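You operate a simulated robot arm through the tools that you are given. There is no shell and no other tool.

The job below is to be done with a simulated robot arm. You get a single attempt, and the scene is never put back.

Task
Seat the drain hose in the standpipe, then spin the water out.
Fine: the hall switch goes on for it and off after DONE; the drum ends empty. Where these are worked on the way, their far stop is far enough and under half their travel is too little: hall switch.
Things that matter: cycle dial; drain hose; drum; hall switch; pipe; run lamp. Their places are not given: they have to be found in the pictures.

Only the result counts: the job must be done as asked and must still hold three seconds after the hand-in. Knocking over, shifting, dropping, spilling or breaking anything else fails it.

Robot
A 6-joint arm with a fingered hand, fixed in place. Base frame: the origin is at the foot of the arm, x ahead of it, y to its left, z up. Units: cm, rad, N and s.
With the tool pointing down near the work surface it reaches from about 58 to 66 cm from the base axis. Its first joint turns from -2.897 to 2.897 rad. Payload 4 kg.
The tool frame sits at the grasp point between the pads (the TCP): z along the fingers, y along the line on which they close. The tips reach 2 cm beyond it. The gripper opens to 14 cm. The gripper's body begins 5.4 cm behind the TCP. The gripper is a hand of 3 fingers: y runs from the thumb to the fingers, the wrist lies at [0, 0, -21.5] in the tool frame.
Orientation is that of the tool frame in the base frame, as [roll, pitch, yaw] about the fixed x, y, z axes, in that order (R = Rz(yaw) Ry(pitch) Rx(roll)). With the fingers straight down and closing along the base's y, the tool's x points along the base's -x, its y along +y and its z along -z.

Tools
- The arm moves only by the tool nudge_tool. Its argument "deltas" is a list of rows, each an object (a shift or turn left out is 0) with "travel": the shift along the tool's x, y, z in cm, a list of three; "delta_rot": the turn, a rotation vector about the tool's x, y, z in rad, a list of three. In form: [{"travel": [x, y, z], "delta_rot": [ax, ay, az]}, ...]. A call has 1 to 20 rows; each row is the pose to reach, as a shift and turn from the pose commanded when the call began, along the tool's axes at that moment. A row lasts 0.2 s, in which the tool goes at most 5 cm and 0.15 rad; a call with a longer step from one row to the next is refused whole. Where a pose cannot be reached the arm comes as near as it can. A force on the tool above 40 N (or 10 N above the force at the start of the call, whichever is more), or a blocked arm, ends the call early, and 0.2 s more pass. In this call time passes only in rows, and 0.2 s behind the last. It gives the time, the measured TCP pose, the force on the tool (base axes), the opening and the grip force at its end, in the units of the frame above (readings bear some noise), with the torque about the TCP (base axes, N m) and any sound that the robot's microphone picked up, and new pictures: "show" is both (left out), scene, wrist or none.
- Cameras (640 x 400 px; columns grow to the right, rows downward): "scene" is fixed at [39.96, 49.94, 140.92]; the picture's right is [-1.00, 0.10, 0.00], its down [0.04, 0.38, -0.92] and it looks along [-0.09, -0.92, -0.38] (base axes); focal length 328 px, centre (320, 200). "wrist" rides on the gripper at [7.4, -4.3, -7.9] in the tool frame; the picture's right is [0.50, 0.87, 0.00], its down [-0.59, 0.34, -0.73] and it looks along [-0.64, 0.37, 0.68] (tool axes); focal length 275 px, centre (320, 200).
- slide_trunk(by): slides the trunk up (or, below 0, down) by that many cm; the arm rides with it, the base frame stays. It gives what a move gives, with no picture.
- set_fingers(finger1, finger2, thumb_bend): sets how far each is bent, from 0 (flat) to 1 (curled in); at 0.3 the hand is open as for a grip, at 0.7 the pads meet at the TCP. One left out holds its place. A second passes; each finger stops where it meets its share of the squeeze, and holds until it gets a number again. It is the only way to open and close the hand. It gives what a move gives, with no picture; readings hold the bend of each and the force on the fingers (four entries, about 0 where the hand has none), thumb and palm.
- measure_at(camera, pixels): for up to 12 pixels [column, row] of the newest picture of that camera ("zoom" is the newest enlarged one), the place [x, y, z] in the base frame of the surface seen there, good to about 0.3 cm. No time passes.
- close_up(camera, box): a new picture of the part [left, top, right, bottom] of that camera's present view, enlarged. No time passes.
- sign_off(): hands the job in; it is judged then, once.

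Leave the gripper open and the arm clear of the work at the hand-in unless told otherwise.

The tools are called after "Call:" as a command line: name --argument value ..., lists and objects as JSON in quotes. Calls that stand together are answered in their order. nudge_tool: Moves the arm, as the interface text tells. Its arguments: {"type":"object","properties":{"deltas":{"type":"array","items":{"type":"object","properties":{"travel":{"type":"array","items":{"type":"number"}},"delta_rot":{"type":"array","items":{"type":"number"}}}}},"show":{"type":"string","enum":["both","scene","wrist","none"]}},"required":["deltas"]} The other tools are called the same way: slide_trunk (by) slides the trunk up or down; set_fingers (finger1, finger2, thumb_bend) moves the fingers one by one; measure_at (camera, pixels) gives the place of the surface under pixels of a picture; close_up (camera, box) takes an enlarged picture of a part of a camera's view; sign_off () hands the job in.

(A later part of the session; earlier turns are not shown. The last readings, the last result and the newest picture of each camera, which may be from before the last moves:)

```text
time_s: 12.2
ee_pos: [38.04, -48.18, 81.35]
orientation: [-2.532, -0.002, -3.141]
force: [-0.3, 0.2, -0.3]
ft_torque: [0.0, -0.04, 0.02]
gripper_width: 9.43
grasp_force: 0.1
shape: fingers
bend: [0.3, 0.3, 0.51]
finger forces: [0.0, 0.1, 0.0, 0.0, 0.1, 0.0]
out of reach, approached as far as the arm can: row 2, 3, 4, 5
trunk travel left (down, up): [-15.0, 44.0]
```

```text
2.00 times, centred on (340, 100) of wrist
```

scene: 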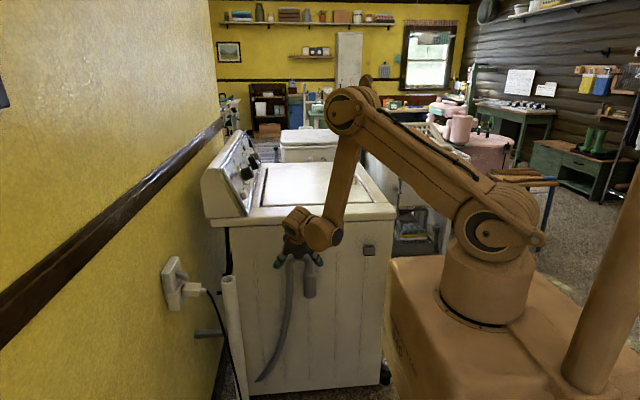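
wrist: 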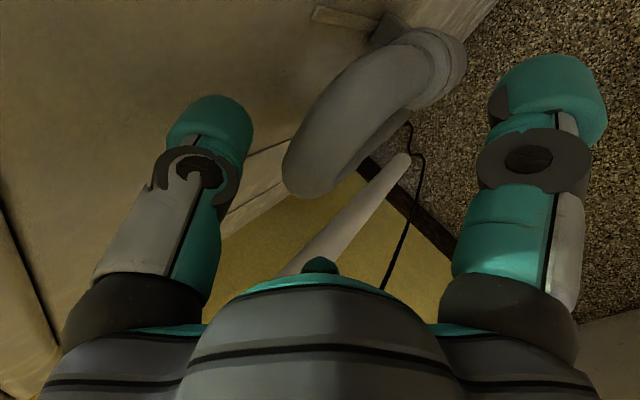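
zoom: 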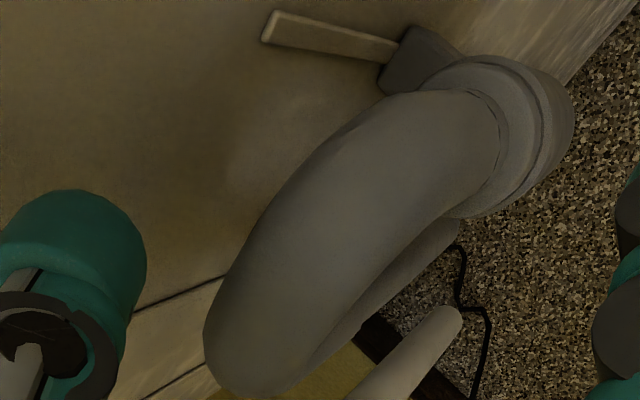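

The arm reported a kinematic limit near here (TCP at 38.0,-48.2,81.4), so it needs the trunk lower. I'll raise the hand straight up 12 cm with the arm, then slide the trunk down 12 cm.

Call:
nudge_tool --deltas '[{"travel": [0, -2.29, -3.28]}, {"travel": [0, -4.59, -6.55]}, {"travel": [0, -6.88, -9.83]}]' --show "none"

Call:
slide_trunk --by -12

```text
time_s: 13.0
ee_pos: [37.85, -48.26, 93.46]
orientation: [-2.531, 0.0, -3.141]
force: [0.7, -0.1, 0.8]
ft_torque: [-0.02, -0.01, 0.02]
gripper_width: 9.43
grasp_force: 0.0
shape: fingers
bend: [0.3, 0.3, 0.51]
finger forces: [0.1, 0.1, 0.0, 0.0, 0.0, 0.0]
trunk travel left (down, up): [-15.0, 44.0]
```

```text
time_s: 14.5
ee_pos: [37.94, -48.25, 81.4]
orientation: [-2.531, 0.0, -3.14]
force: [-0.5, 0.2, 0.1]
ft_torque: [-0.03, 0.02, 0.02]
gripper_width: 9.44
grasp_force: 0.1
shape: fingers
bend: [0.3, 0.3, 0.51]
finger forces: [0.1, 0.0, 0.0, 0.0, 0.0, 0.1]
trunk travel left (down, up): [-3.0, 56.0]
```

The trunk is down and the TCP is still at (37.9,-48.3,81.4). Now the final advance onto the arch to about (37.7,-50.2,77.5), in small rows.

Call:
nudge_tool --deltas '[{"travel": [0.1, 0.4, 0.5]}, {"travel": [0.24, 0.64, 1.5]}, {"travel": [0.24, 0.64, 2.5]}, {"travel": [0.24, 0.64, 3.4]}, {"travel": [0.24, 0.64, 4.3]}]' --show "both"

Call:
close_up --camera "scene" --box '[260, 200, 350, 310]'

Call:
close_up --camera "wrist" --box '[150, 0, 560, 250]'

```text
time_s: 15.7
ee_pos: [37.83, -50.25, 77.57]
orientation: [-2.53, 0.0, -3.14]
force: [1.3, 9.2, 3.1]
ft_torque: [-0.13, 0.01, 0.06]
gripper_width: 8.86
grasp_force: 4.5
shape: fingers
bend: [0.3, 0.3, 0.54]
finger forces: [0.0, 0.1, 0.1, 0.0, 8.7, 0.0]
trunk travel left (down, up): [-3.0, 56.0]
```

scene: 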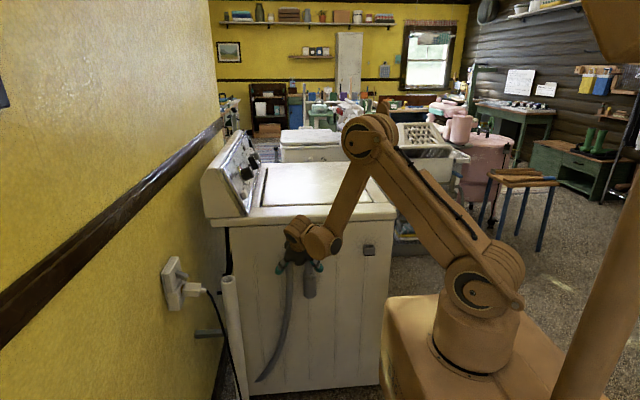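
wrist: 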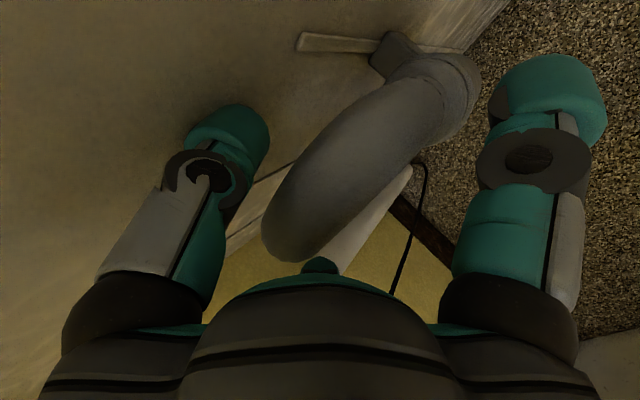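

```text
3.64 times, centred on (305, 255) of scene
```

zoom: 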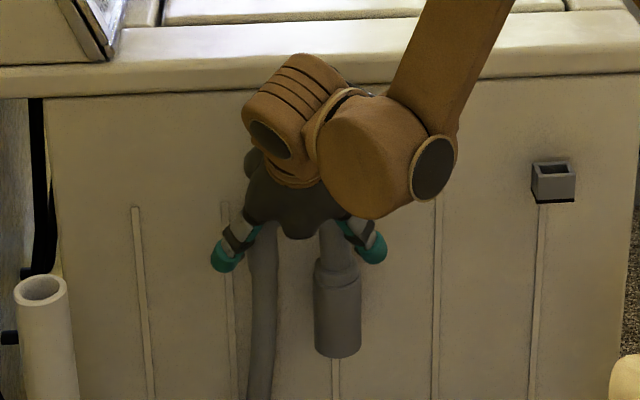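

```text
1.56 times, centred on (355, 125) of wrist
```

zoom: 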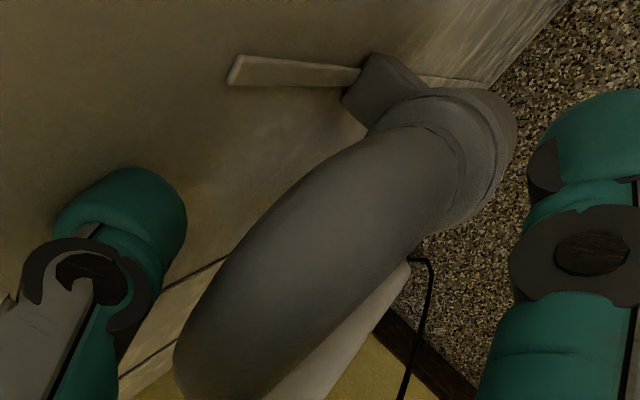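

The tool reads +9 N in y with 8.7 N on the thumb, and the thumb moved from 0.51 to 0.54. Its outer side is touching the washer panel lightly. Closing all fingers will lift it off the panel and onto the arch, so I'll grip now.

Call:
set_fingers --finger1 0.75 --finger2 0.75 --thumb_bend 0.75

Call:
close_up --camera "scene" --box '[260, 200, 350, 310]'

Call:
close_up --camera "wrist" --box '[150, 0, 560, 250]'

```text
time_s: 16.7
ee_pos: [37.63, -50.3, 77.52]
orientation: [-2.531, 0.001, 3.141]
force: [0.1, 0.1, 4.1]
ft_torque: [0.43, -0.05, -0.11]
gripper_width: 5.48
grasp_force: 15.4
shape: fingers
bend: [0.44, 0.44, 0.67]
finger forces: [9.3, 9.2, 0.0, 0.0, 12.1, 0.0]
trunk travel left (down, up): [-3.0, 56.0]
```

```text
3.64 times, centred on (305, 255) of scene
```

zoom: 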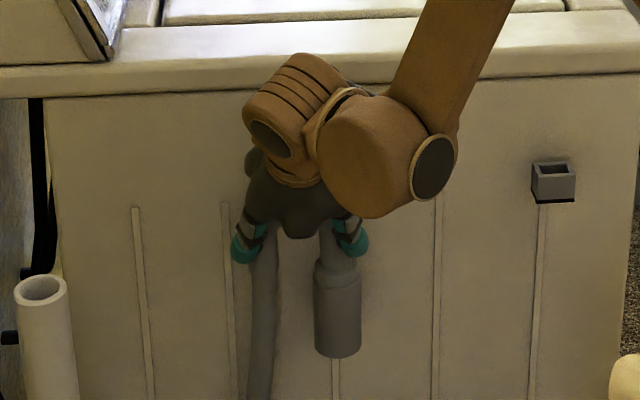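

```text
1.56 times, centred on (355, 125) of wrist
```

zoom: 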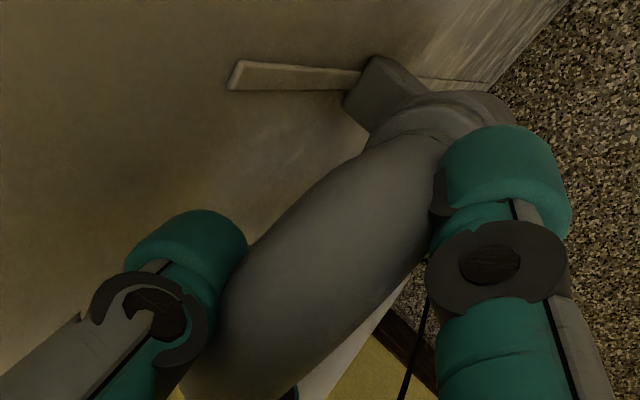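

The grip is symmetric: the fingers are at 0.44 with about 9 N each and the thumb at 0.67 with 12 N. I'll lift straight up 4 cm first and check that the hose follows.

Call:
nudge_tool --deltas '[{"travel": [0, -0.57, -0.82]}, {"travel": [0, -1.15, -1.64]}, {"travel": [0, -1.72, -2.46]}, {"travel": [0, -2.29, -3.28]}]' --show "both"

Call:
close_up --camera "scene" --box '[260, 200, 350, 310]'

```text
time_s: 17.7
ee_pos: [37.73, -50.17, 81.54]
orientation: [-2.533, -0.001, -3.141]
force: [0.6, 2.1, -3.3]
ft_torque: [0.34, -0.34, -0.06]
gripper_width: 5.39
grasp_force: 14.6
shape: fingers
bend: [0.44, 0.44, 0.67]
finger forces: [7.0, 10.7, 0.1, 0.1, 10.5, 0.1]
trunk travel left (down, up): [-3.0, 56.0]
```

scene: 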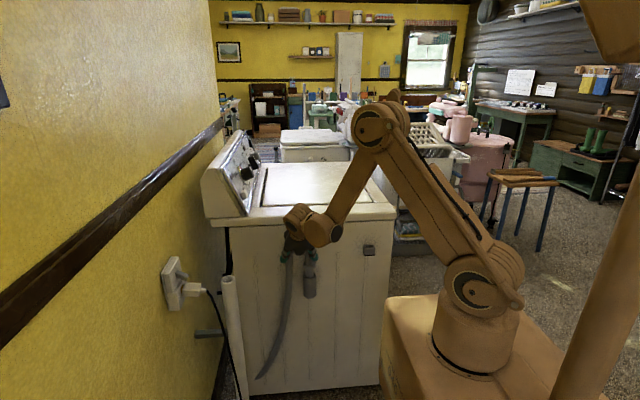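
wrist: 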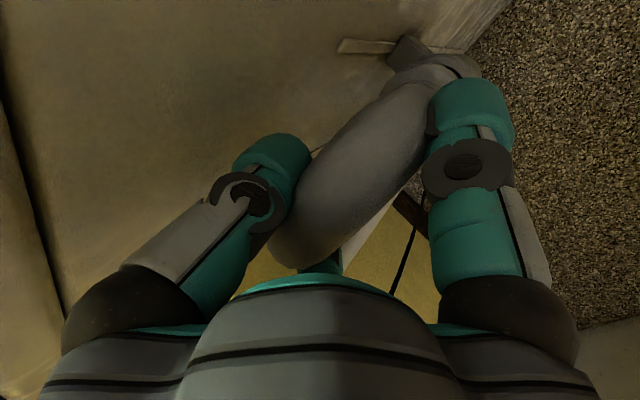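

```text
3.64 times, centred on (305, 255) of scene
```

zoom: 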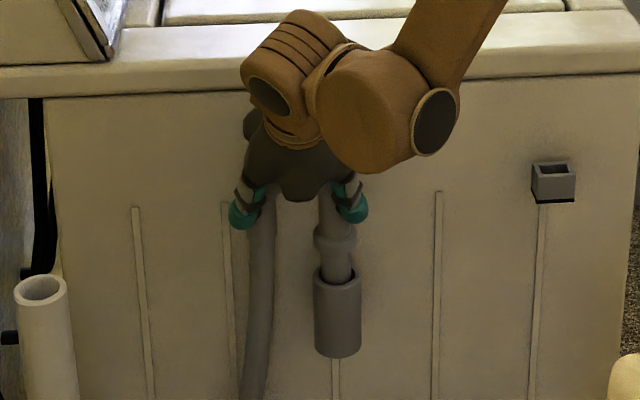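

The hose lifts out of its cup: the collar is up and the spigot shows below it. I'll keep lifting 7 more cm and look for the spigot's end.

Call:
nudge_tool --deltas '[{"travel": [0, -0.86, -1.23]}, {"travel": [0, -1.72, -2.46]}, {"travel": [0, -2.58, -3.69]}, {"travel": [0, -3.44, -4.91]}, {"travel": [0, -4.01, -5.73]}]' --show "both"

Call:
close_up --camera "scene" --box '[260, 190, 350, 310]'

Call:
close_up --camera "wrist" --box '[200, 0, 520, 200]'

```text
time_s: 18.9
ee_pos: [37.67, -50.27, 88.36]
orientation: [-2.531, 0.001, -3.141]
force: [-0.3, 0.1, -1.3]
ft_torque: [0.01, -0.01, -0.03]
gripper_width: 5.22
grasp_force: 12.0
shape: fingers
bend: [0.45, 0.44, 0.68]
finger forces: [7.1, 8.3, 0.1, 0.0, 9.4, 0.0]
trunk travel left (down, up): [-3.0, 56.0]
```

scene: 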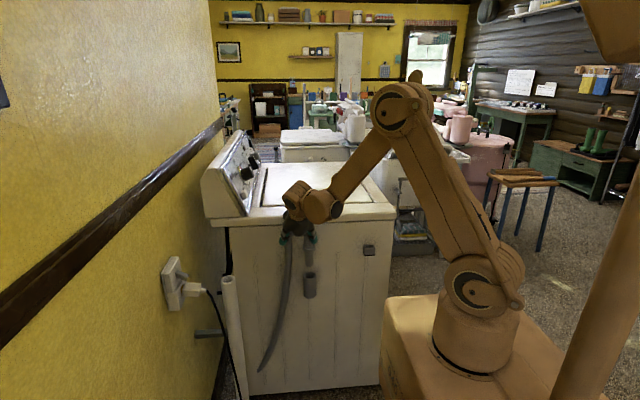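
wrist: 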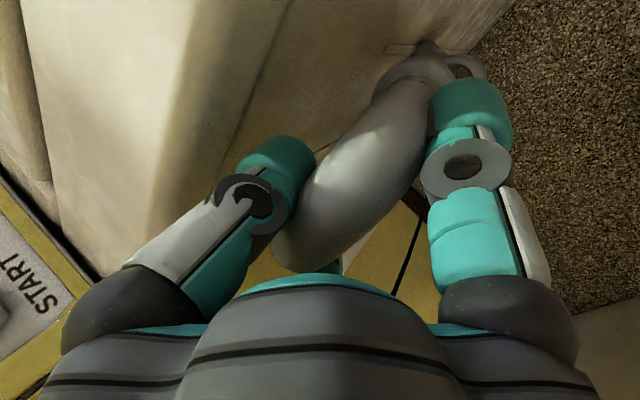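

```text
3.33 times, centred on (305, 250) of scene
```

zoom: 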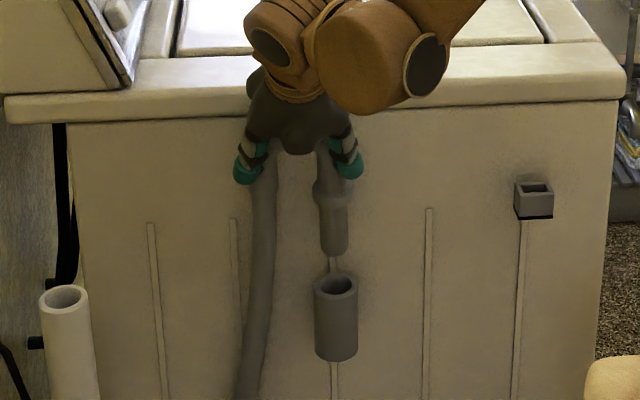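

```text
2.00 times, centred on (360, 100) of wrist
```

zoom: 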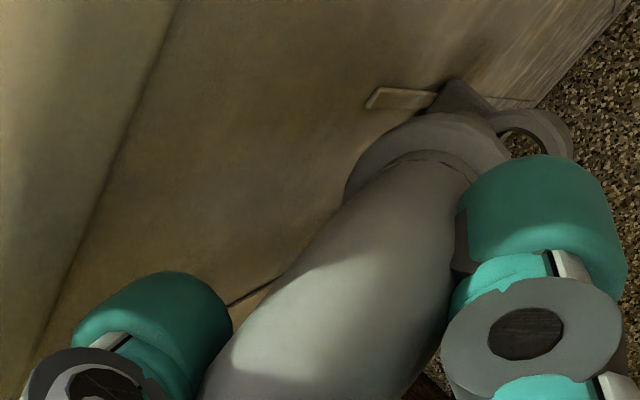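

The spigot's end is now clear of the cup at about (309,265) in the scene. I'll measure spigot, collar and hand in this zoom-view to know their offset from the TCP.

Call:
close_up --camera "scene" --box '[285, 225, 335, 305]'

Call:
measure_at --camera "scene" --pixels '[[309, 245], [305, 246], [313, 246], [309, 252], [309, 258], [309, 264], [306, 258], [312, 258], [309, 266], [288, 260], [291, 245], [309, 276]]'

```text
5.00 times, centred on (310, 265) of scene
```

zoom: 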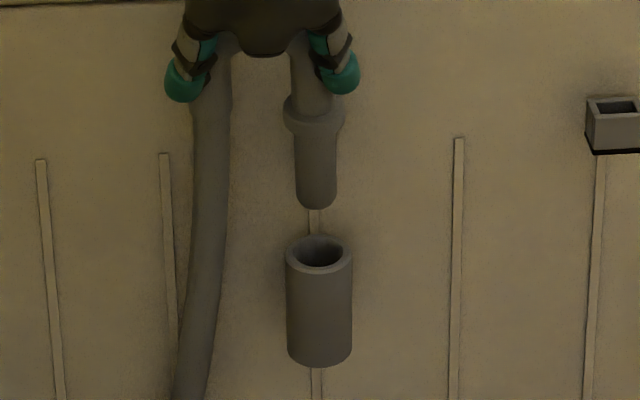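

```text
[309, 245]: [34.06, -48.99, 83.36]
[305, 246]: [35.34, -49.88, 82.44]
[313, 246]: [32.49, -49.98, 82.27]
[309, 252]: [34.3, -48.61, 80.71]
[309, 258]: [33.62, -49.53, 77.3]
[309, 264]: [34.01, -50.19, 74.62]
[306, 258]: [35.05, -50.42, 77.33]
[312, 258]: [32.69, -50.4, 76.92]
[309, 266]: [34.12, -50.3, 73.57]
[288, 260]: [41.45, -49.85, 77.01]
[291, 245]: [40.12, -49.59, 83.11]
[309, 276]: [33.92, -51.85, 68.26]
```

The spigot may be tilted slightly toward the panel. I'll take several more points along its length from this zoom to gauge the lean.

Call:
measure_at --camera "zoom" --pixels '[[316, 135], [316, 145], [316, 155], [316, 165], [316, 175], [316, 185], [316, 195], [316, 203], [313, 105], [313, 120], [312, 85], [312, 70]]'

Call:
measure_at --camera "zoom" --pixels '[[297, 150], [335, 150], [298, 185], [334, 185], [212, 120], [212, 150], [210, 200], [200, 280], [190, 380], [318, 265], [290, 255], [350, 255]]'

```text
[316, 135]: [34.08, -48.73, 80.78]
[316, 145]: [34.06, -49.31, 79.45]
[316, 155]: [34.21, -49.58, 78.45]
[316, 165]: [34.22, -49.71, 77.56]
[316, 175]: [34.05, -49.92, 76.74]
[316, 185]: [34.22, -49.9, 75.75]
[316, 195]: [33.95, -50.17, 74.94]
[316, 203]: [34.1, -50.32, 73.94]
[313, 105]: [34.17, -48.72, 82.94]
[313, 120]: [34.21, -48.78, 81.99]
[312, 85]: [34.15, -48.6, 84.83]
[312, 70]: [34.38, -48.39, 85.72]
```

```text
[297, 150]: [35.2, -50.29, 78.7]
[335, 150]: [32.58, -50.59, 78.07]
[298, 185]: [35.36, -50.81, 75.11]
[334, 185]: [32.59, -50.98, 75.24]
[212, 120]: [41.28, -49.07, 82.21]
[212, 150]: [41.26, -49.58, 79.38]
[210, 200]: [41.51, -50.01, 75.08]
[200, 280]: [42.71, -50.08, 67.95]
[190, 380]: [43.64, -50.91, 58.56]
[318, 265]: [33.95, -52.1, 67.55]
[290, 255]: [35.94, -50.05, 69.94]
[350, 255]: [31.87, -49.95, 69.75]
```

The spigot front leans about 8–10° toward the panel at its bottom, so the hook has turned a little in the grip. I'll move away from the washer (+5 cm y, +4 cm z) while tilting the tool back by 0.14 rad to make the spigot upright, then re-measure.

Call:
nudge_tool --deltas '[{"travel": [0, 0.45, -1.54]}, {"travel": [0, 0.9, -3.07], "delta_rot": [-0.035, 0, 0]}, {"travel": [0, 1.35, -4.6], "delta_rot": [-0.07, 0, 0]}, {"travel": [0, 1.8, -6.14], "delta_rot": [-0.105, 0, 0]}, {"travel": [0, 1.8, -6.14], "delta_rot": [-0.14, 0, 0]}]' --show "both"

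Call:
close_up --camera "scene" --box '[285, 205, 345, 295]'

```text
time_s: 20.1
ee_pos: [37.6, -45.25, 92.42]
orientation: [-2.672, -0.001, 3.14]
force: [0.7, -0.2, -1.3]
ft_torque: [-0.02, 0.0, 0.0]
gripper_width: 5.21
grasp_force: 12.1
shape: fingers
bend: [0.45, 0.44, 0.68]
finger forces: [6.9, 8.2, 0.0, 0.1, 9.1, 0.1]
trunk travel left (down, up): [-3.0, 56.0]
```

scene: 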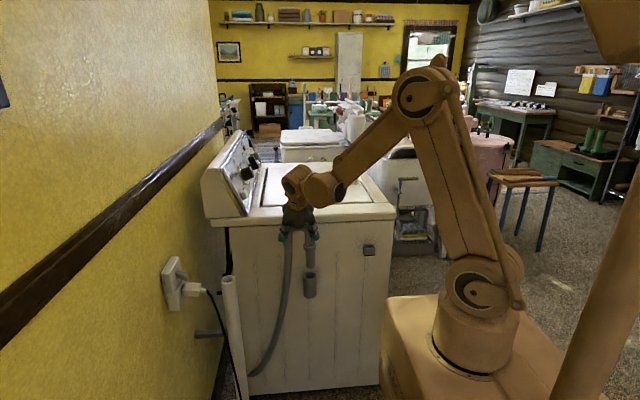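
wrist: 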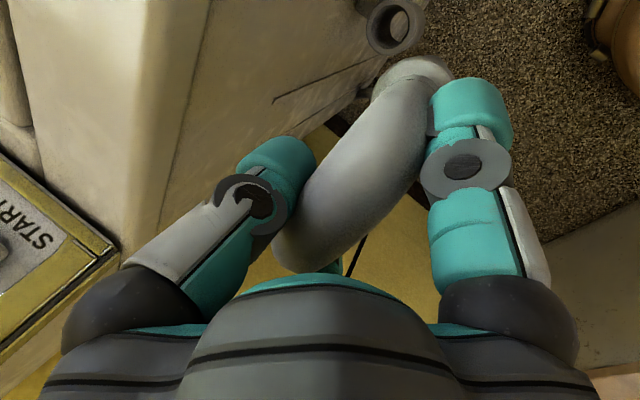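

```text
4.44 times, centred on (315, 250) of scene
```

zoom: 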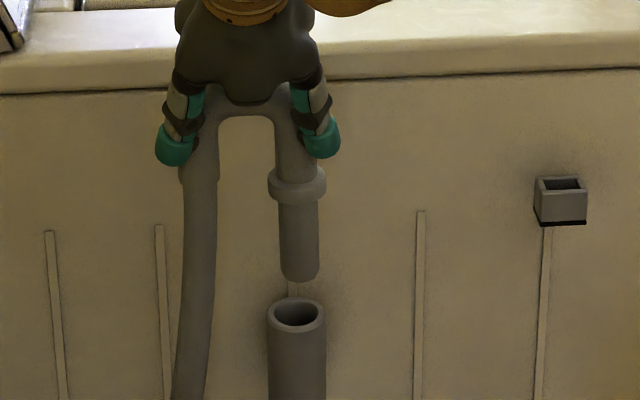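

The hook is clear of the washer. I'll measure the spigot line again for its lean and its offset from the TCP at (37.6,-45.25,92.4).

Call:
measure_at --camera "zoom" --pixels '[[298, 212], [298, 222], [298, 232], [298, 242], [298, 252], [298, 262], [298, 272], [297, 150], [297, 160], [297, 175], [297, 190], [298, 279]]'

Call:
measure_at --camera "zoom" --pixels '[[282, 225], [315, 225], [284, 260], [315, 260], [201, 160], [200, 200], [198, 240], [195, 300], [270, 182], [325, 182], [250, 100], [246, 105]]'

```text
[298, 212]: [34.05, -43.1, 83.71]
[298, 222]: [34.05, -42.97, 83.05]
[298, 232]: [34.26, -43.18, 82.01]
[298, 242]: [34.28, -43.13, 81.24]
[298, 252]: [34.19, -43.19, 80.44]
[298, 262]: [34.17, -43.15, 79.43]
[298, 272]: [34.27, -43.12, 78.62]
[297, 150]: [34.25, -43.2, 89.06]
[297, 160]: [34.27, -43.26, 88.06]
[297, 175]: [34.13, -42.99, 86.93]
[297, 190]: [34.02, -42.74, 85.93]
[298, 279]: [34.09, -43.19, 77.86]
```

```text
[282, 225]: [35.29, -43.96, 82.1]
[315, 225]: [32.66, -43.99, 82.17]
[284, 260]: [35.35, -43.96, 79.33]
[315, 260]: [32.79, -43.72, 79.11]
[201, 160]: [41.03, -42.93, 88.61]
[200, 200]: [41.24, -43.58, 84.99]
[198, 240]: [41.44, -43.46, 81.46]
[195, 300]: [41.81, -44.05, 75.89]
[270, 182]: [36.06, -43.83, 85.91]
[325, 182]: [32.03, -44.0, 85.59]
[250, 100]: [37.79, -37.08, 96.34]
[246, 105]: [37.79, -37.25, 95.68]
```

The spigot is upright now, with its centre at about (-3.55,+0.65) from the TCP and its end about 14.9 cm below. The hose tail hangs on the +x side of the hook and would run into the pipe if I moved straight across. I'd rather turn the hook so the tail side faces away. I'll measure the plug cord's path first.

Call:
measure_at --camera "scene" --pixels '[[209, 295], [213, 303], [218, 315], [222, 326], [226, 340], [230, 356], [235, 376], [240, 395], [250, 376], [262, 355], [280, 320], [288, 280]]'

Call:
close_up --camera "scene" --box '[190, 270, 300, 400]'

```text
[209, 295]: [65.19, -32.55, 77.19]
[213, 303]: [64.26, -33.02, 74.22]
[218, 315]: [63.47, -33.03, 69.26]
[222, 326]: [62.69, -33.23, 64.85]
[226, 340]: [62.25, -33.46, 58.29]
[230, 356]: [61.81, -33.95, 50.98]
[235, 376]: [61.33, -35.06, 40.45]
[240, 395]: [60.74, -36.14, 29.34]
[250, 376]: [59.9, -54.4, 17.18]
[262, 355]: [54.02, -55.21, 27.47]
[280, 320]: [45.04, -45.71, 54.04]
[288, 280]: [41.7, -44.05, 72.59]
```

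```text
3.08 times, centred on (245, 335) of scene
```

zoom: 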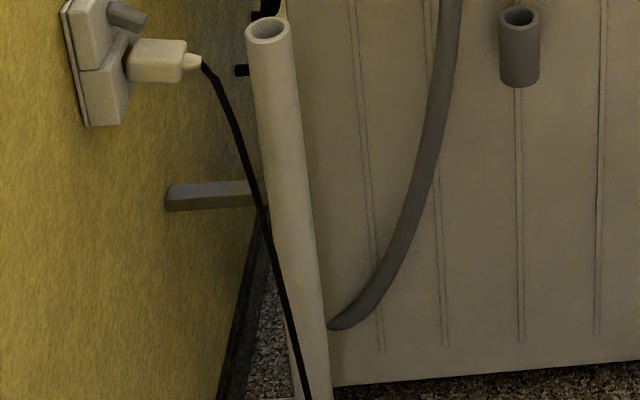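

The tail runs behind the pipe to the washer's back. I can keep the hook's orientation and take it behind the pipe, between pipe and washer, then come forward over the mouth. I'll check the black cable near (228,250) and the console's side first.

Call:
measure_at --camera "scene" --pixels '[[228, 240], [228, 255], [230, 268], [224, 269], [222, 300], [210, 333], [207, 200], [222, 205], [238, 212], [215, 217], [245, 225], [225, 215]]'

Call:
close_up --camera "scene" --box '[195, 170, 300, 290]'

```text
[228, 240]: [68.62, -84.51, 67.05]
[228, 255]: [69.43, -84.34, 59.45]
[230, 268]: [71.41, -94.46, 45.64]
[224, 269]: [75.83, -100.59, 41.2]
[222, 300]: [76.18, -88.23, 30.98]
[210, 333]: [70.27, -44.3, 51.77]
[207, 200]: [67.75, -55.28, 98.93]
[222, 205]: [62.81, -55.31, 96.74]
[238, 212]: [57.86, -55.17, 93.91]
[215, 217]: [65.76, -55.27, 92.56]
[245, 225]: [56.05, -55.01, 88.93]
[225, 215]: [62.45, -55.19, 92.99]
```

```text
3.33 times, centred on (248, 230) of scene
```

zoom: 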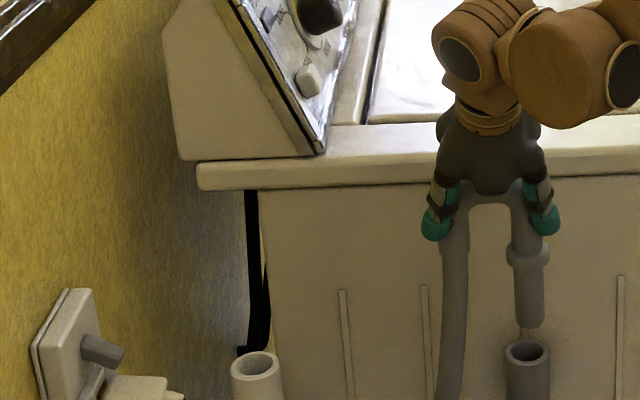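

The black cable is far back at y≈-84, and the console side is flat at y≈-55.2. I'll move in a line behind the pipe: first to about (45.6,-50.5,95.4), then along +x to (65.4,-50.5,95.4).

Call:
nudge_tool --deltas '[{"travel": [-2, -1.5, -0.08]}, {"travel": [-4, -3.0, -0.16]}, {"travel": [-6, -4.5, -0.24]}, {"travel": [-8, -5.99, -0.32]}, {"travel": [-10, -5.99, -0.32]}, {"travel": [-12, -5.99, -0.32]}, {"travel": [-14, -5.99, -0.32]}, {"travel": [-16, -5.99, -0.32]}]' --show "both"

```text
time_s: 21.9
ee_pos: [53.74, -50.33, 95.44]
orientation: [-2.672, -0.001, -3.141]
force: [0.4, -0.5, -2.0]
ft_torque: [0.02, 0.03, 0.04]
gripper_width: 5.2
grasp_force: 11.8
shape: fingers
bend: [0.45, 0.44, 0.68]
finger forces: [6.9, 8.1, 0.0, 0.0, 8.7, 0.0]
trunk travel left (down, up): [-3.0, 56.0]
```

scene: 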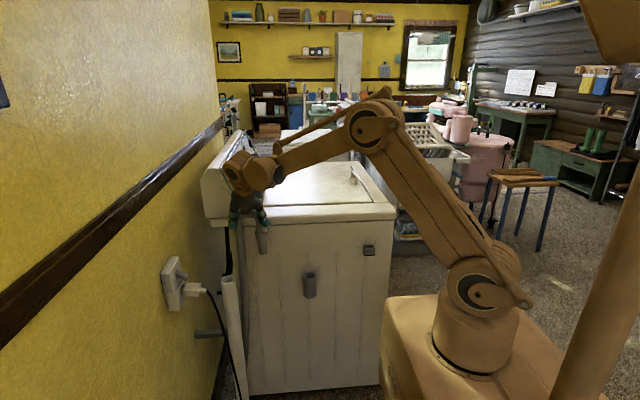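
wrist: 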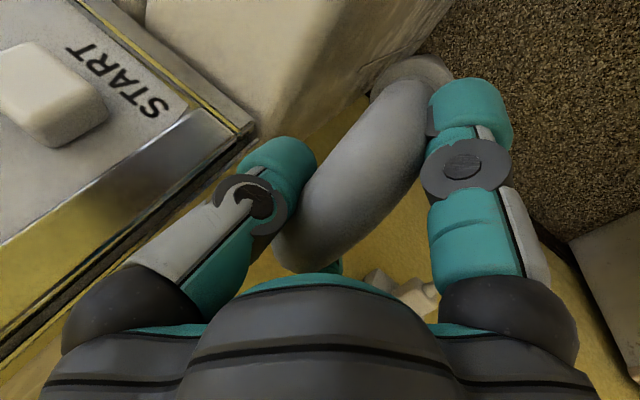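

The hook travels well, and the tail stays behind the pipe. I'll continue +x by 11.7 cm in small rows.

Call:
nudge_tool --deltas '[{"travel": [-2, 0, 0]}, {"travel": [-4, 0, 0]}, {"travel": [-6, 0, 0]}, {"travel": [-8, 0, 0]}, {"travel": [-10, 0, 0]}, {"travel": [-11.7, 0, 0]}]' --show "both"

Call:
close_up --camera "scene" --box '[170, 170, 290, 300]'

```text
time_s: 23.3
ee_pos: [65.27, -50.42, 95.47]
orientation: [-2.673, 0.001, -3.141]
force: [0.0, 0.3, -1.4]
ft_torque: [-0.02, -0.01, 0.0]
gripper_width: 5.2
grasp_force: 11.8
shape: fingers
bend: [0.45, 0.44, 0.69]
finger forces: [6.8, 8.1, 0.0, 0.0, 8.7, 0.1]
trunk travel left (down, up): [-3.0, 56.0]
```

scene: 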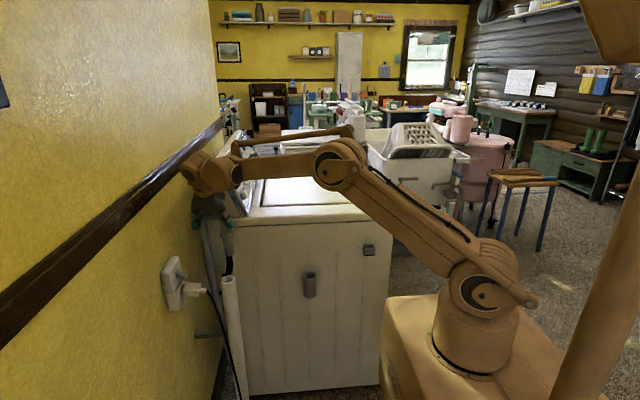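
wrist: 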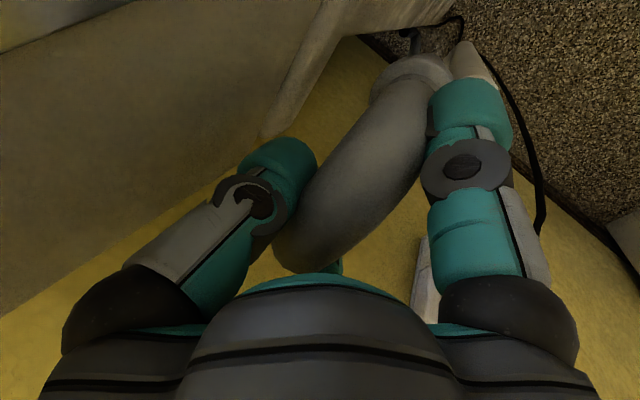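

```text
3.08 times, centred on (230, 235) of scene
```

zoom: 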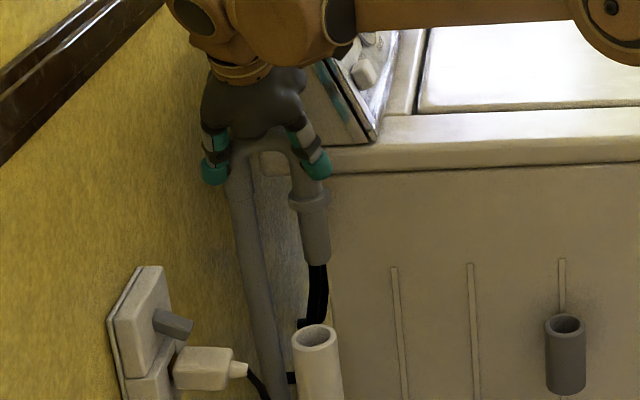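

The hook is now on the far side with the tail behind the pipe. Next I'll bring it forward +4.7 cm in y so the spigot stands over the pipe mouth, then measure.

Call:
nudge_tool --deltas '[{"travel": [-0.1, 1.4, -0.71]}, {"travel": [-0.18, 2.8, -1.43]}, {"travel": [-0.18, 4.2, -2.14]}]' --show "both"

Call:
close_up --camera "scene" --box '[190, 200, 280, 300]'

```text
time_s: 24.1
ee_pos: [65.52, -45.61, 95.58]
orientation: [-2.673, -0.001, -3.14]
force: [0.7, -1.0, -1.2]
ft_torque: [-0.03, -0.02, 0.0]
gripper_width: 5.19
grasp_force: 11.9
shape: fingers
bend: [0.45, 0.44, 0.69]
finger forces: [6.8, 8.1, 0.0, 0.0, 8.6, 0.0]
trunk travel left (down, up): [-3.0, 56.0]
```

scene: 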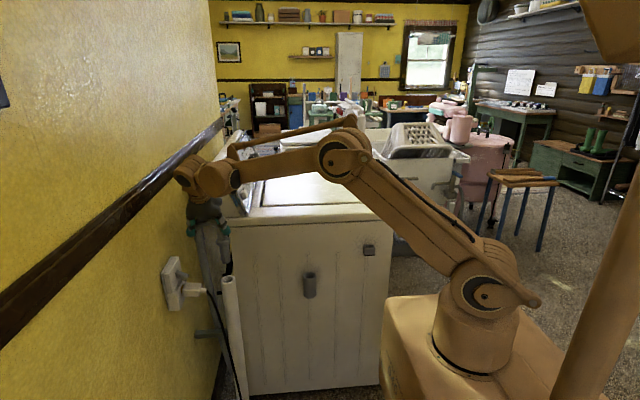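
wrist: 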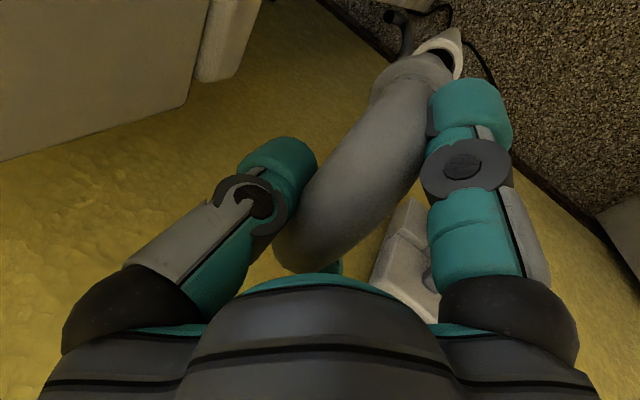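

```text
4.00 times, centred on (235, 250) of scene
```

zoom: 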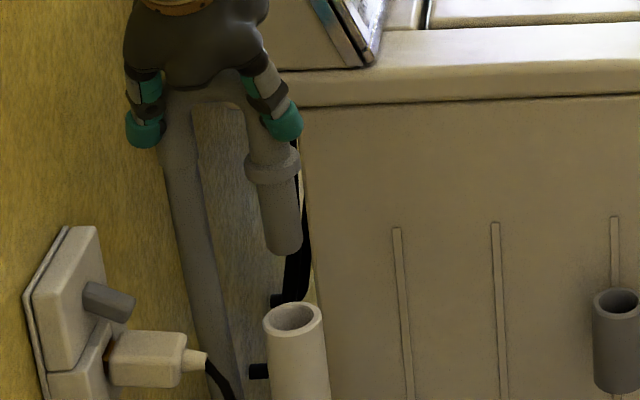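

The spigot hangs above the pipe mouth in the close-up, with its end at (283,250) and the mouth at (295,318). I'll measure both in the same zoom for the remaining offset.

Call:
measure_at --camera "zoom" --pixels '[[276, 195], [278, 210], [280, 225], [282, 240], [262, 210], [296, 210], [265, 235], [299, 235], [272, 172], [248, 165], [297, 165], [283, 250]]'

Call:
measure_at --camera "zoom" --pixels '[[268, 320], [275, 310], [294, 304], [312, 309], [319, 318], [315, 329], [297, 335], [278, 330], [285, 350], [300, 350], [270, 350], [322, 350]]'

```text
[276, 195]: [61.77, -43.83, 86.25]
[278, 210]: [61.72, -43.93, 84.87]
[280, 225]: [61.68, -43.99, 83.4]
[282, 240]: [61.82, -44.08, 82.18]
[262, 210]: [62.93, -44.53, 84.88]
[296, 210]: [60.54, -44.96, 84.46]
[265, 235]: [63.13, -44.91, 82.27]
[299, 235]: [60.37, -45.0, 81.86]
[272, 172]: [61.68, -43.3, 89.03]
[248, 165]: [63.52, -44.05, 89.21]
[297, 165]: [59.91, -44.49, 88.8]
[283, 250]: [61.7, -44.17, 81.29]
```

```text
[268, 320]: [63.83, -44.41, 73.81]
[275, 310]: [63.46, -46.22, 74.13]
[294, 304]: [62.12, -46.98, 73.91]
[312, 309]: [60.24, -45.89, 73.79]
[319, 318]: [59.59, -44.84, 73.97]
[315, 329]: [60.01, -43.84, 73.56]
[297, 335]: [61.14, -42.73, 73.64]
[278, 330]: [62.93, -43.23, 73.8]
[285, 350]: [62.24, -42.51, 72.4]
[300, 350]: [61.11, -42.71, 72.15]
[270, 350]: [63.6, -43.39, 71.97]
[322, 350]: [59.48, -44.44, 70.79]
```

I'll zoom tighter on the spigot and the mouth to refine edges and lean.

Call:
close_up --camera "scene" --box '[222, 230, 262, 290]'

Call:
close_up --camera "wrist" --box '[370, 0, 490, 90]'

```text
6.67 times, centred on (242, 260) of scene
```

zoom: 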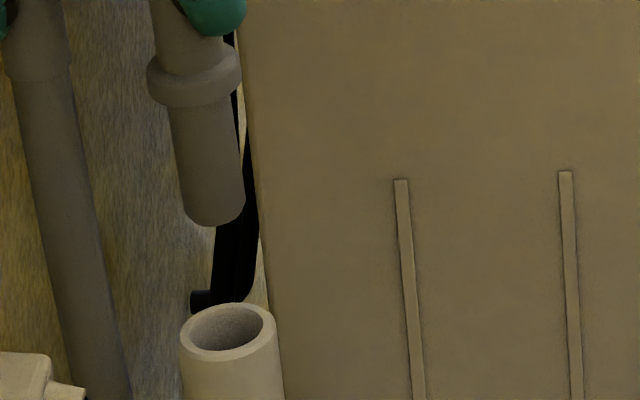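

```text
4.44 times, centred on (430, 45) of wrist
```

zoom: 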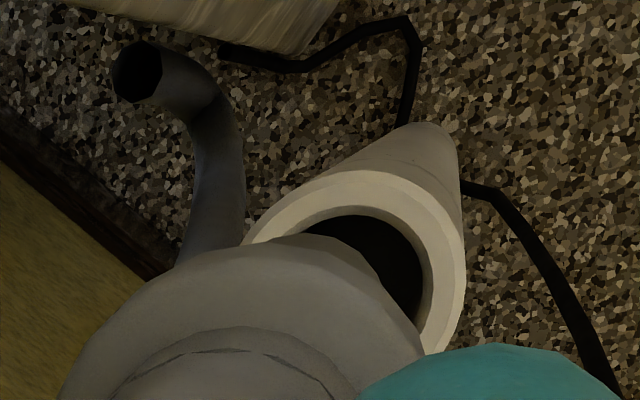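

The spigot (radius ~1.5) lines up with the mouth horizontally. In depth it needs about +0.5 cm toward the camera, and a slight tilt correction. I'll apply -0.03 rad and +0.2 cm y while lowering 5.3 cm, which leaves the end about 1 cm above the rim.

Call:
nudge_tool --deltas '[{"travel": [0.1, 0.65, 1.16], "delta_rot": [-0.015, 0, 0]}, {"travel": [0.1, 1.29, 2.31], "delta_rot": [-0.03, 0, 0]}, {"travel": [0.1, 1.94, 3.47], "delta_rot": [-0.03, 0, 0]}, {"travel": [0.1, 2.58, 4.63], "delta_rot": [-0.03, 0, 0]}]' --show "both"

Call:
close_up --camera "scene" --box '[212, 240, 252, 300]'

Call:
measure_at --camera "zoom" --pixels '[[275, 160], [280, 185], [285, 210], [290, 230], [255, 190], [305, 190], [262, 220], [310, 220], [265, 110], [247, 290], [345, 290], [295, 330]]'

```text
time_s: 25.1
ee_pos: [65.61, -45.51, 90.27]
orientation: [-2.701, -0.001, 3.141]
force: [0.4, 0.1, -1.9]
ft_torque: [-0.02, 0.01, 0.01]
gripper_width: 5.17
grasp_force: 12.1
shape: fingers
bend: [0.45, 0.44, 0.69]
finger forces: [6.8, 8.1, 0.1, 0.0, 8.5, 0.0]
trunk travel left (down, up): [-3.0, 56.0]
```

scene: 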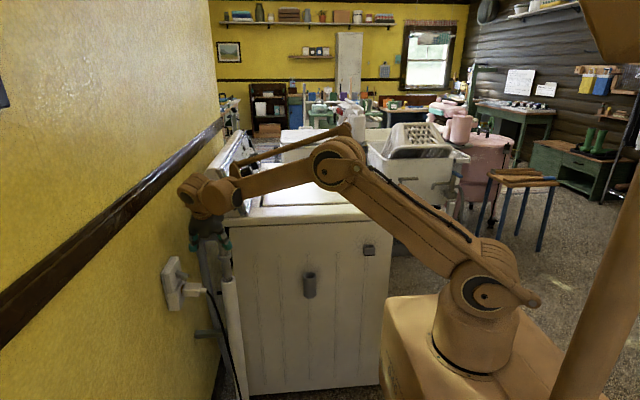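
wrist: 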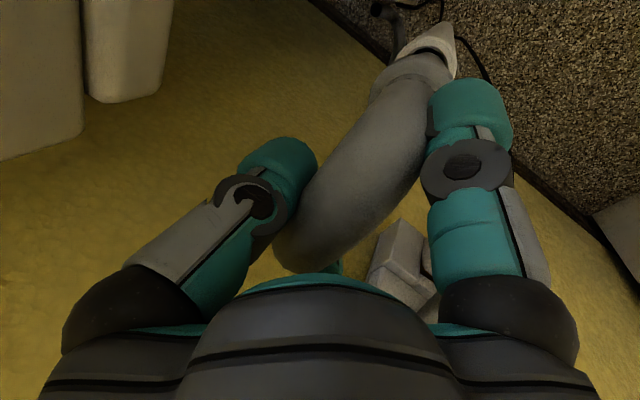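

```text
6.67 times, centred on (232, 270) of scene
```

zoom: 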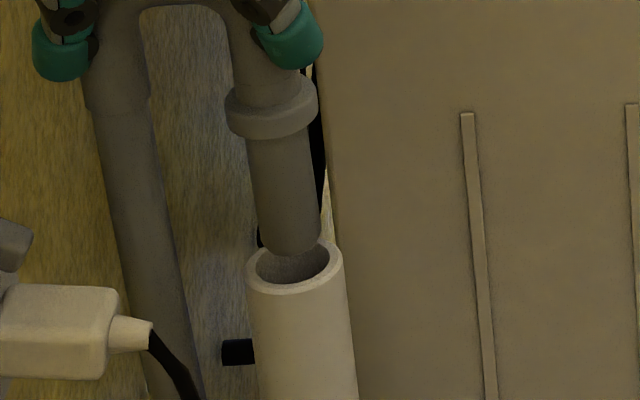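

```text
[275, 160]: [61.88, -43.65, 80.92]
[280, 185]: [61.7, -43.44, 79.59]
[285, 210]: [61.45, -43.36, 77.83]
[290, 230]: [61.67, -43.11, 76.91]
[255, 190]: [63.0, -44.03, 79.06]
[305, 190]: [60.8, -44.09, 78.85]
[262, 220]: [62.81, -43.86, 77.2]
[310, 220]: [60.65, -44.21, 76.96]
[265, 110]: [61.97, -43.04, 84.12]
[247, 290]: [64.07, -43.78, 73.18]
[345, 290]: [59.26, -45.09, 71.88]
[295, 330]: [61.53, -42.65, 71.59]
```

The spigot's end now sits about 1.4 cm above the mouth and is centred in the picture. I'll lower 3 cm slowly and watch the force.

Call:
nudge_tool --deltas '[{"travel": [0, 0.21, 0.45]}, {"travel": [0, 0.43, 0.9]}, {"travel": [0, 0.64, 1.36]}, {"travel": [0, 0.85, 1.81]}, {"travel": [0, 1.07, 2.26]}, {"travel": [0, 1.28, 2.71]}]' --show "both"

Call:
close_up --camera "scene" --box '[212, 240, 252, 300]'

```text
time_s: 26.5
ee_pos: [65.42, -45.55, 87.21]
orientation: [-2.703, 0.001, -3.141]
force: [0.9, 0.0, -0.5]
ft_torque: [0.02, -0.1, -0.01]
gripper_width: 5.17
grasp_force: 11.2
shape: fingers
bend: [0.45, 0.44, 0.69]
finger forces: [6.7, 8.7, 0.0, 0.0, 8.3, 0.0]
trunk travel left (down, up): [-3.0, 56.0]
```

scene: 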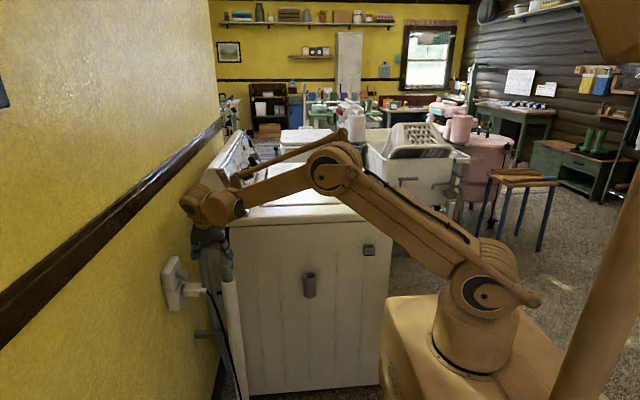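
wrist: 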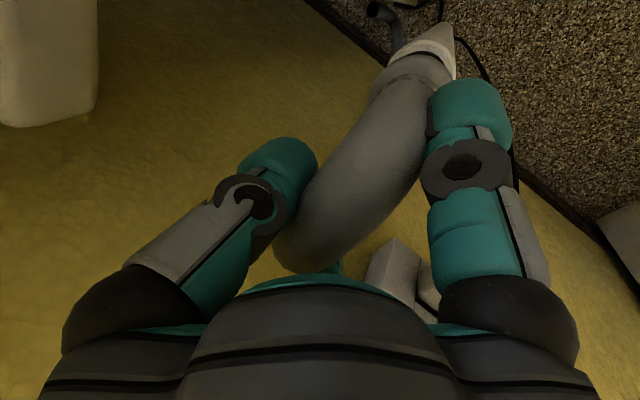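

```text
6.67 times, centred on (232, 270) of scene
```

zoom: 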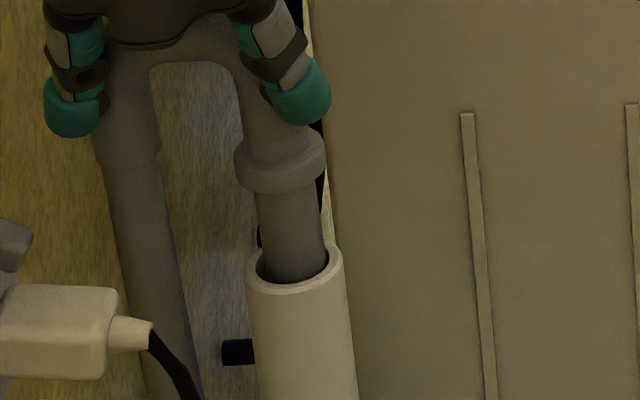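

The spigot has entered the mouth with almost no contact force. I'll continue down 3 cm more.

Call:
nudge_tool --deltas '[{"travel": [0, 0.21, 0.45]}, {"travel": [0, 0.43, 0.9]}, {"travel": [0, 0.64, 1.36]}, {"travel": [0, 0.85, 1.81]}, {"travel": [0, 1.07, 2.26]}, {"travel": [0, 1.28, 2.71]}]' --show "scene"

Call:
close_up --camera "scene" --box '[202, 230, 262, 310]'

```text
time_s: 27.9
ee_pos: [65.54, -45.47, 84.1]
orientation: [-2.703, 0.001, 3.141]
force: [-0.2, 0.3, -1.6]
ft_torque: [0.0, -0.11, -0.02]
gripper_width: 5.15
grasp_force: 12.0
shape: fingers
bend: [0.45, 0.44, 0.69]
finger forces: [7.2, 8.5, 0.1, 0.1, 8.2, 0.0]
trunk travel left (down, up): [-3.0, 56.0]
```

scene: 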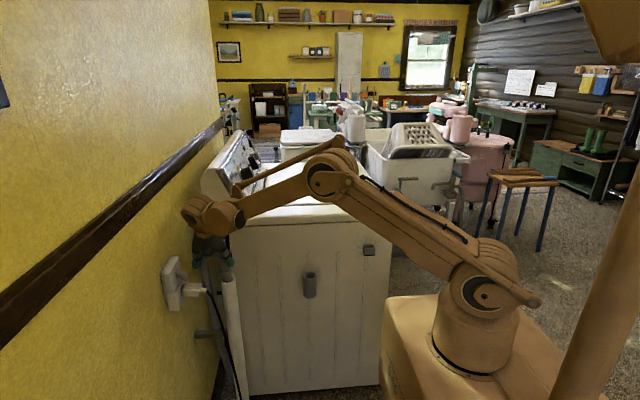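

```text
5.00 times, centred on (232, 270) of scene
```

zoom: 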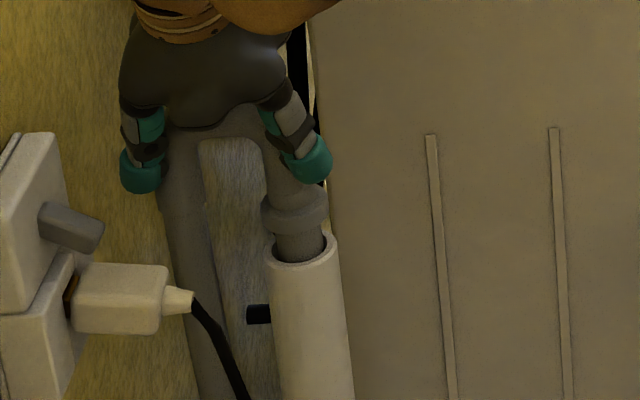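

The collar is now about 2 cm above the rim. I'll lower 1.8 cm slowly and check contact.

Call:
nudge_tool --deltas '[{"travel": [0, 0.17, 0.36]}, {"travel": [0, 0.34, 0.72]}, {"travel": [0, 0.51, 1.09]}, {"travel": [0, 0.64, 1.36]}, {"travel": [0, 0.77, 1.63]}]' --show "scene"

Call:
close_up --camera "scene" --box '[212, 240, 252, 300]'

```text
time_s: 29.1
ee_pos: [65.52, -45.4, 82.38]
orientation: [-2.703, 0.0, -3.141]
force: [1.0, 0.4, -0.2]
ft_torque: [0.06, -0.09, -0.02]
gripper_width: 5.12
grasp_force: 11.8
shape: fingers
bend: [0.45, 0.44, 0.69]
finger forces: [6.9, 8.7, 0.1, 0.0, 8.0, 0.0]
trunk travel left (down, up): [-3.0, 56.0]
```

scene: 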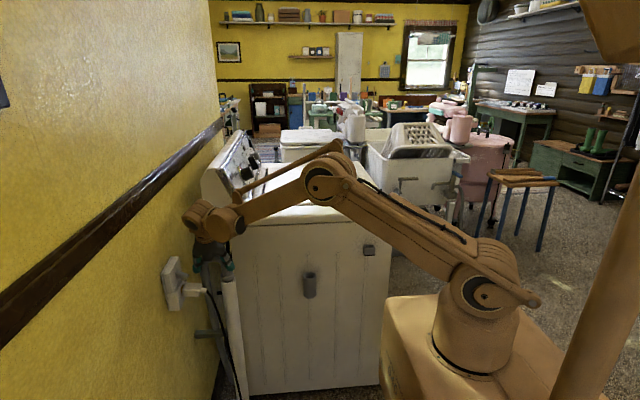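

```text
6.67 times, centred on (232, 270) of scene
```

zoom: 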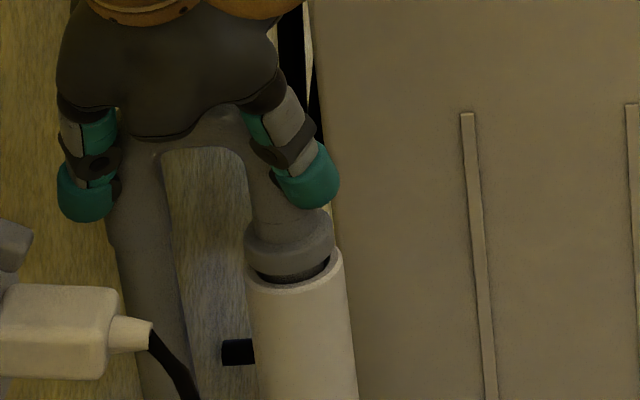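

The collar is nearly at the rim. I'll lower in small steps up to 1 cm more and look for a rise in upward force.

Call:
nudge_tool --deltas '[{"travel": [0, 0.11, 0.23]}, {"travel": [0, 0.21, 0.45]}, {"travel": [0, 0.3, 0.63]}, {"travel": [0, 0.38, 0.81]}]' --show "both"

Call:
close_up --camera "scene" --box '[212, 240, 252, 300]'

```text
time_s: 30.1
ee_pos: [65.52, -45.36, 81.5]
orientation: [-2.701, 0.001, 3.141]
force: [3.3, -0.6, 7.0]
ft_torque: [0.15, -0.03, -0.02]
gripper_width: 5.16
grasp_force: 13.2
shape: fingers
bend: [0.45, 0.44, 0.69]
finger forces: [7.8, 9.6, 0.0, 0.1, 9.1, 0.0]
trunk travel left (down, up): [-3.0, 56.0]
```

scene: 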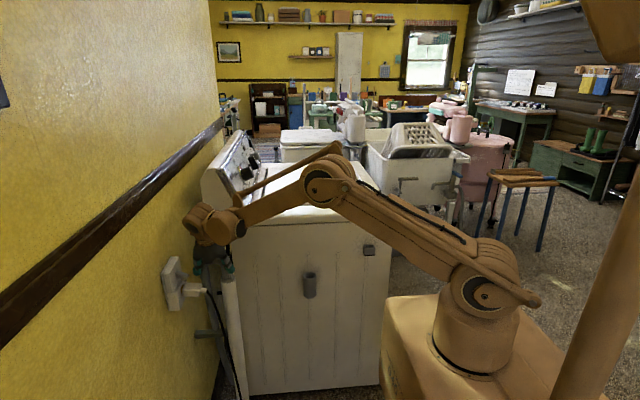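
wrist: 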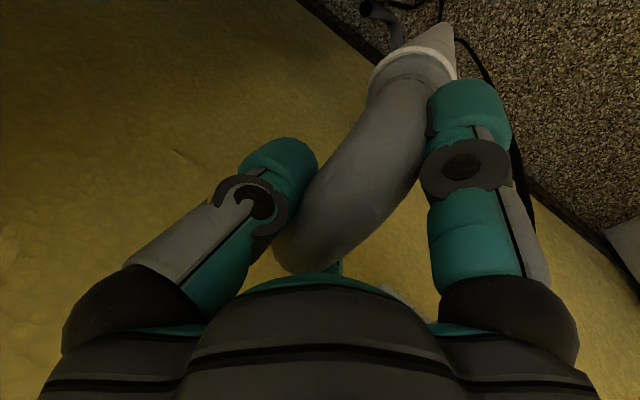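

```text
6.67 times, centred on (232, 270) of scene
```

zoom: 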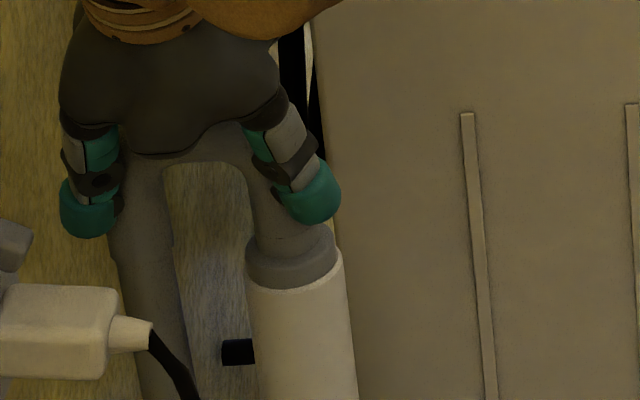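

The collar is on the rim and the upward force rose to 7 N, so the hose is seated. Now I'll open the hand.

Call:
set_fingers --finger1 0.3 --finger2 0.3 --thumb_bend 0.45

Call:
close_up --camera "scene" --box '[192, 220, 262, 310]'

Call:
close_up --camera "wrist" --box '[150, 0, 560, 260]'

```text
time_s: 31.1
ee_pos: [65.48, -45.59, 81.37]
orientation: [-2.701, 0.0, 3.141]
force: [0.4, 0.2, -0.8]
ft_torque: [-0.01, -0.03, -0.02]
gripper_width: 10.24
grasp_force: 0.1
shape: fingers
bend: [0.3, 0.3, 0.45]
finger forces: [0.0, 0.0, 0.0, 0.0, 0.1, 0.1]
trunk travel left (down, up): [-3.0, 56.0]
```

```text
4.44 times, centred on (227, 265) of scene
```

zoom: 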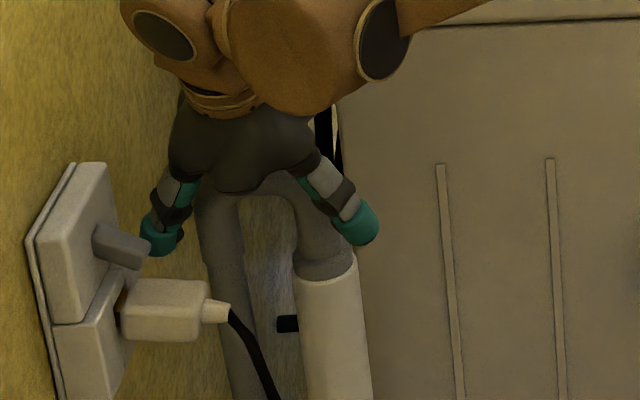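

```text
1.54 times, centred on (355, 130) of wrist
```

zoom: 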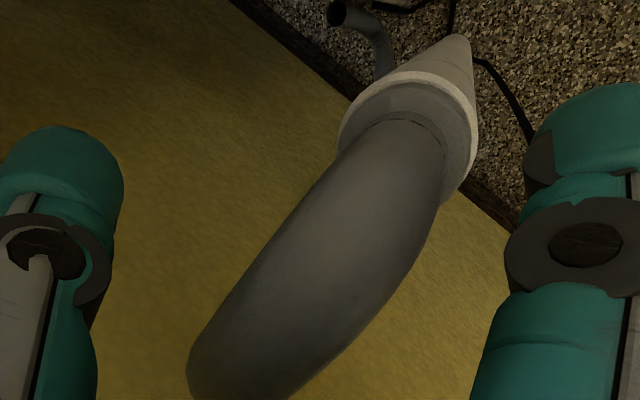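

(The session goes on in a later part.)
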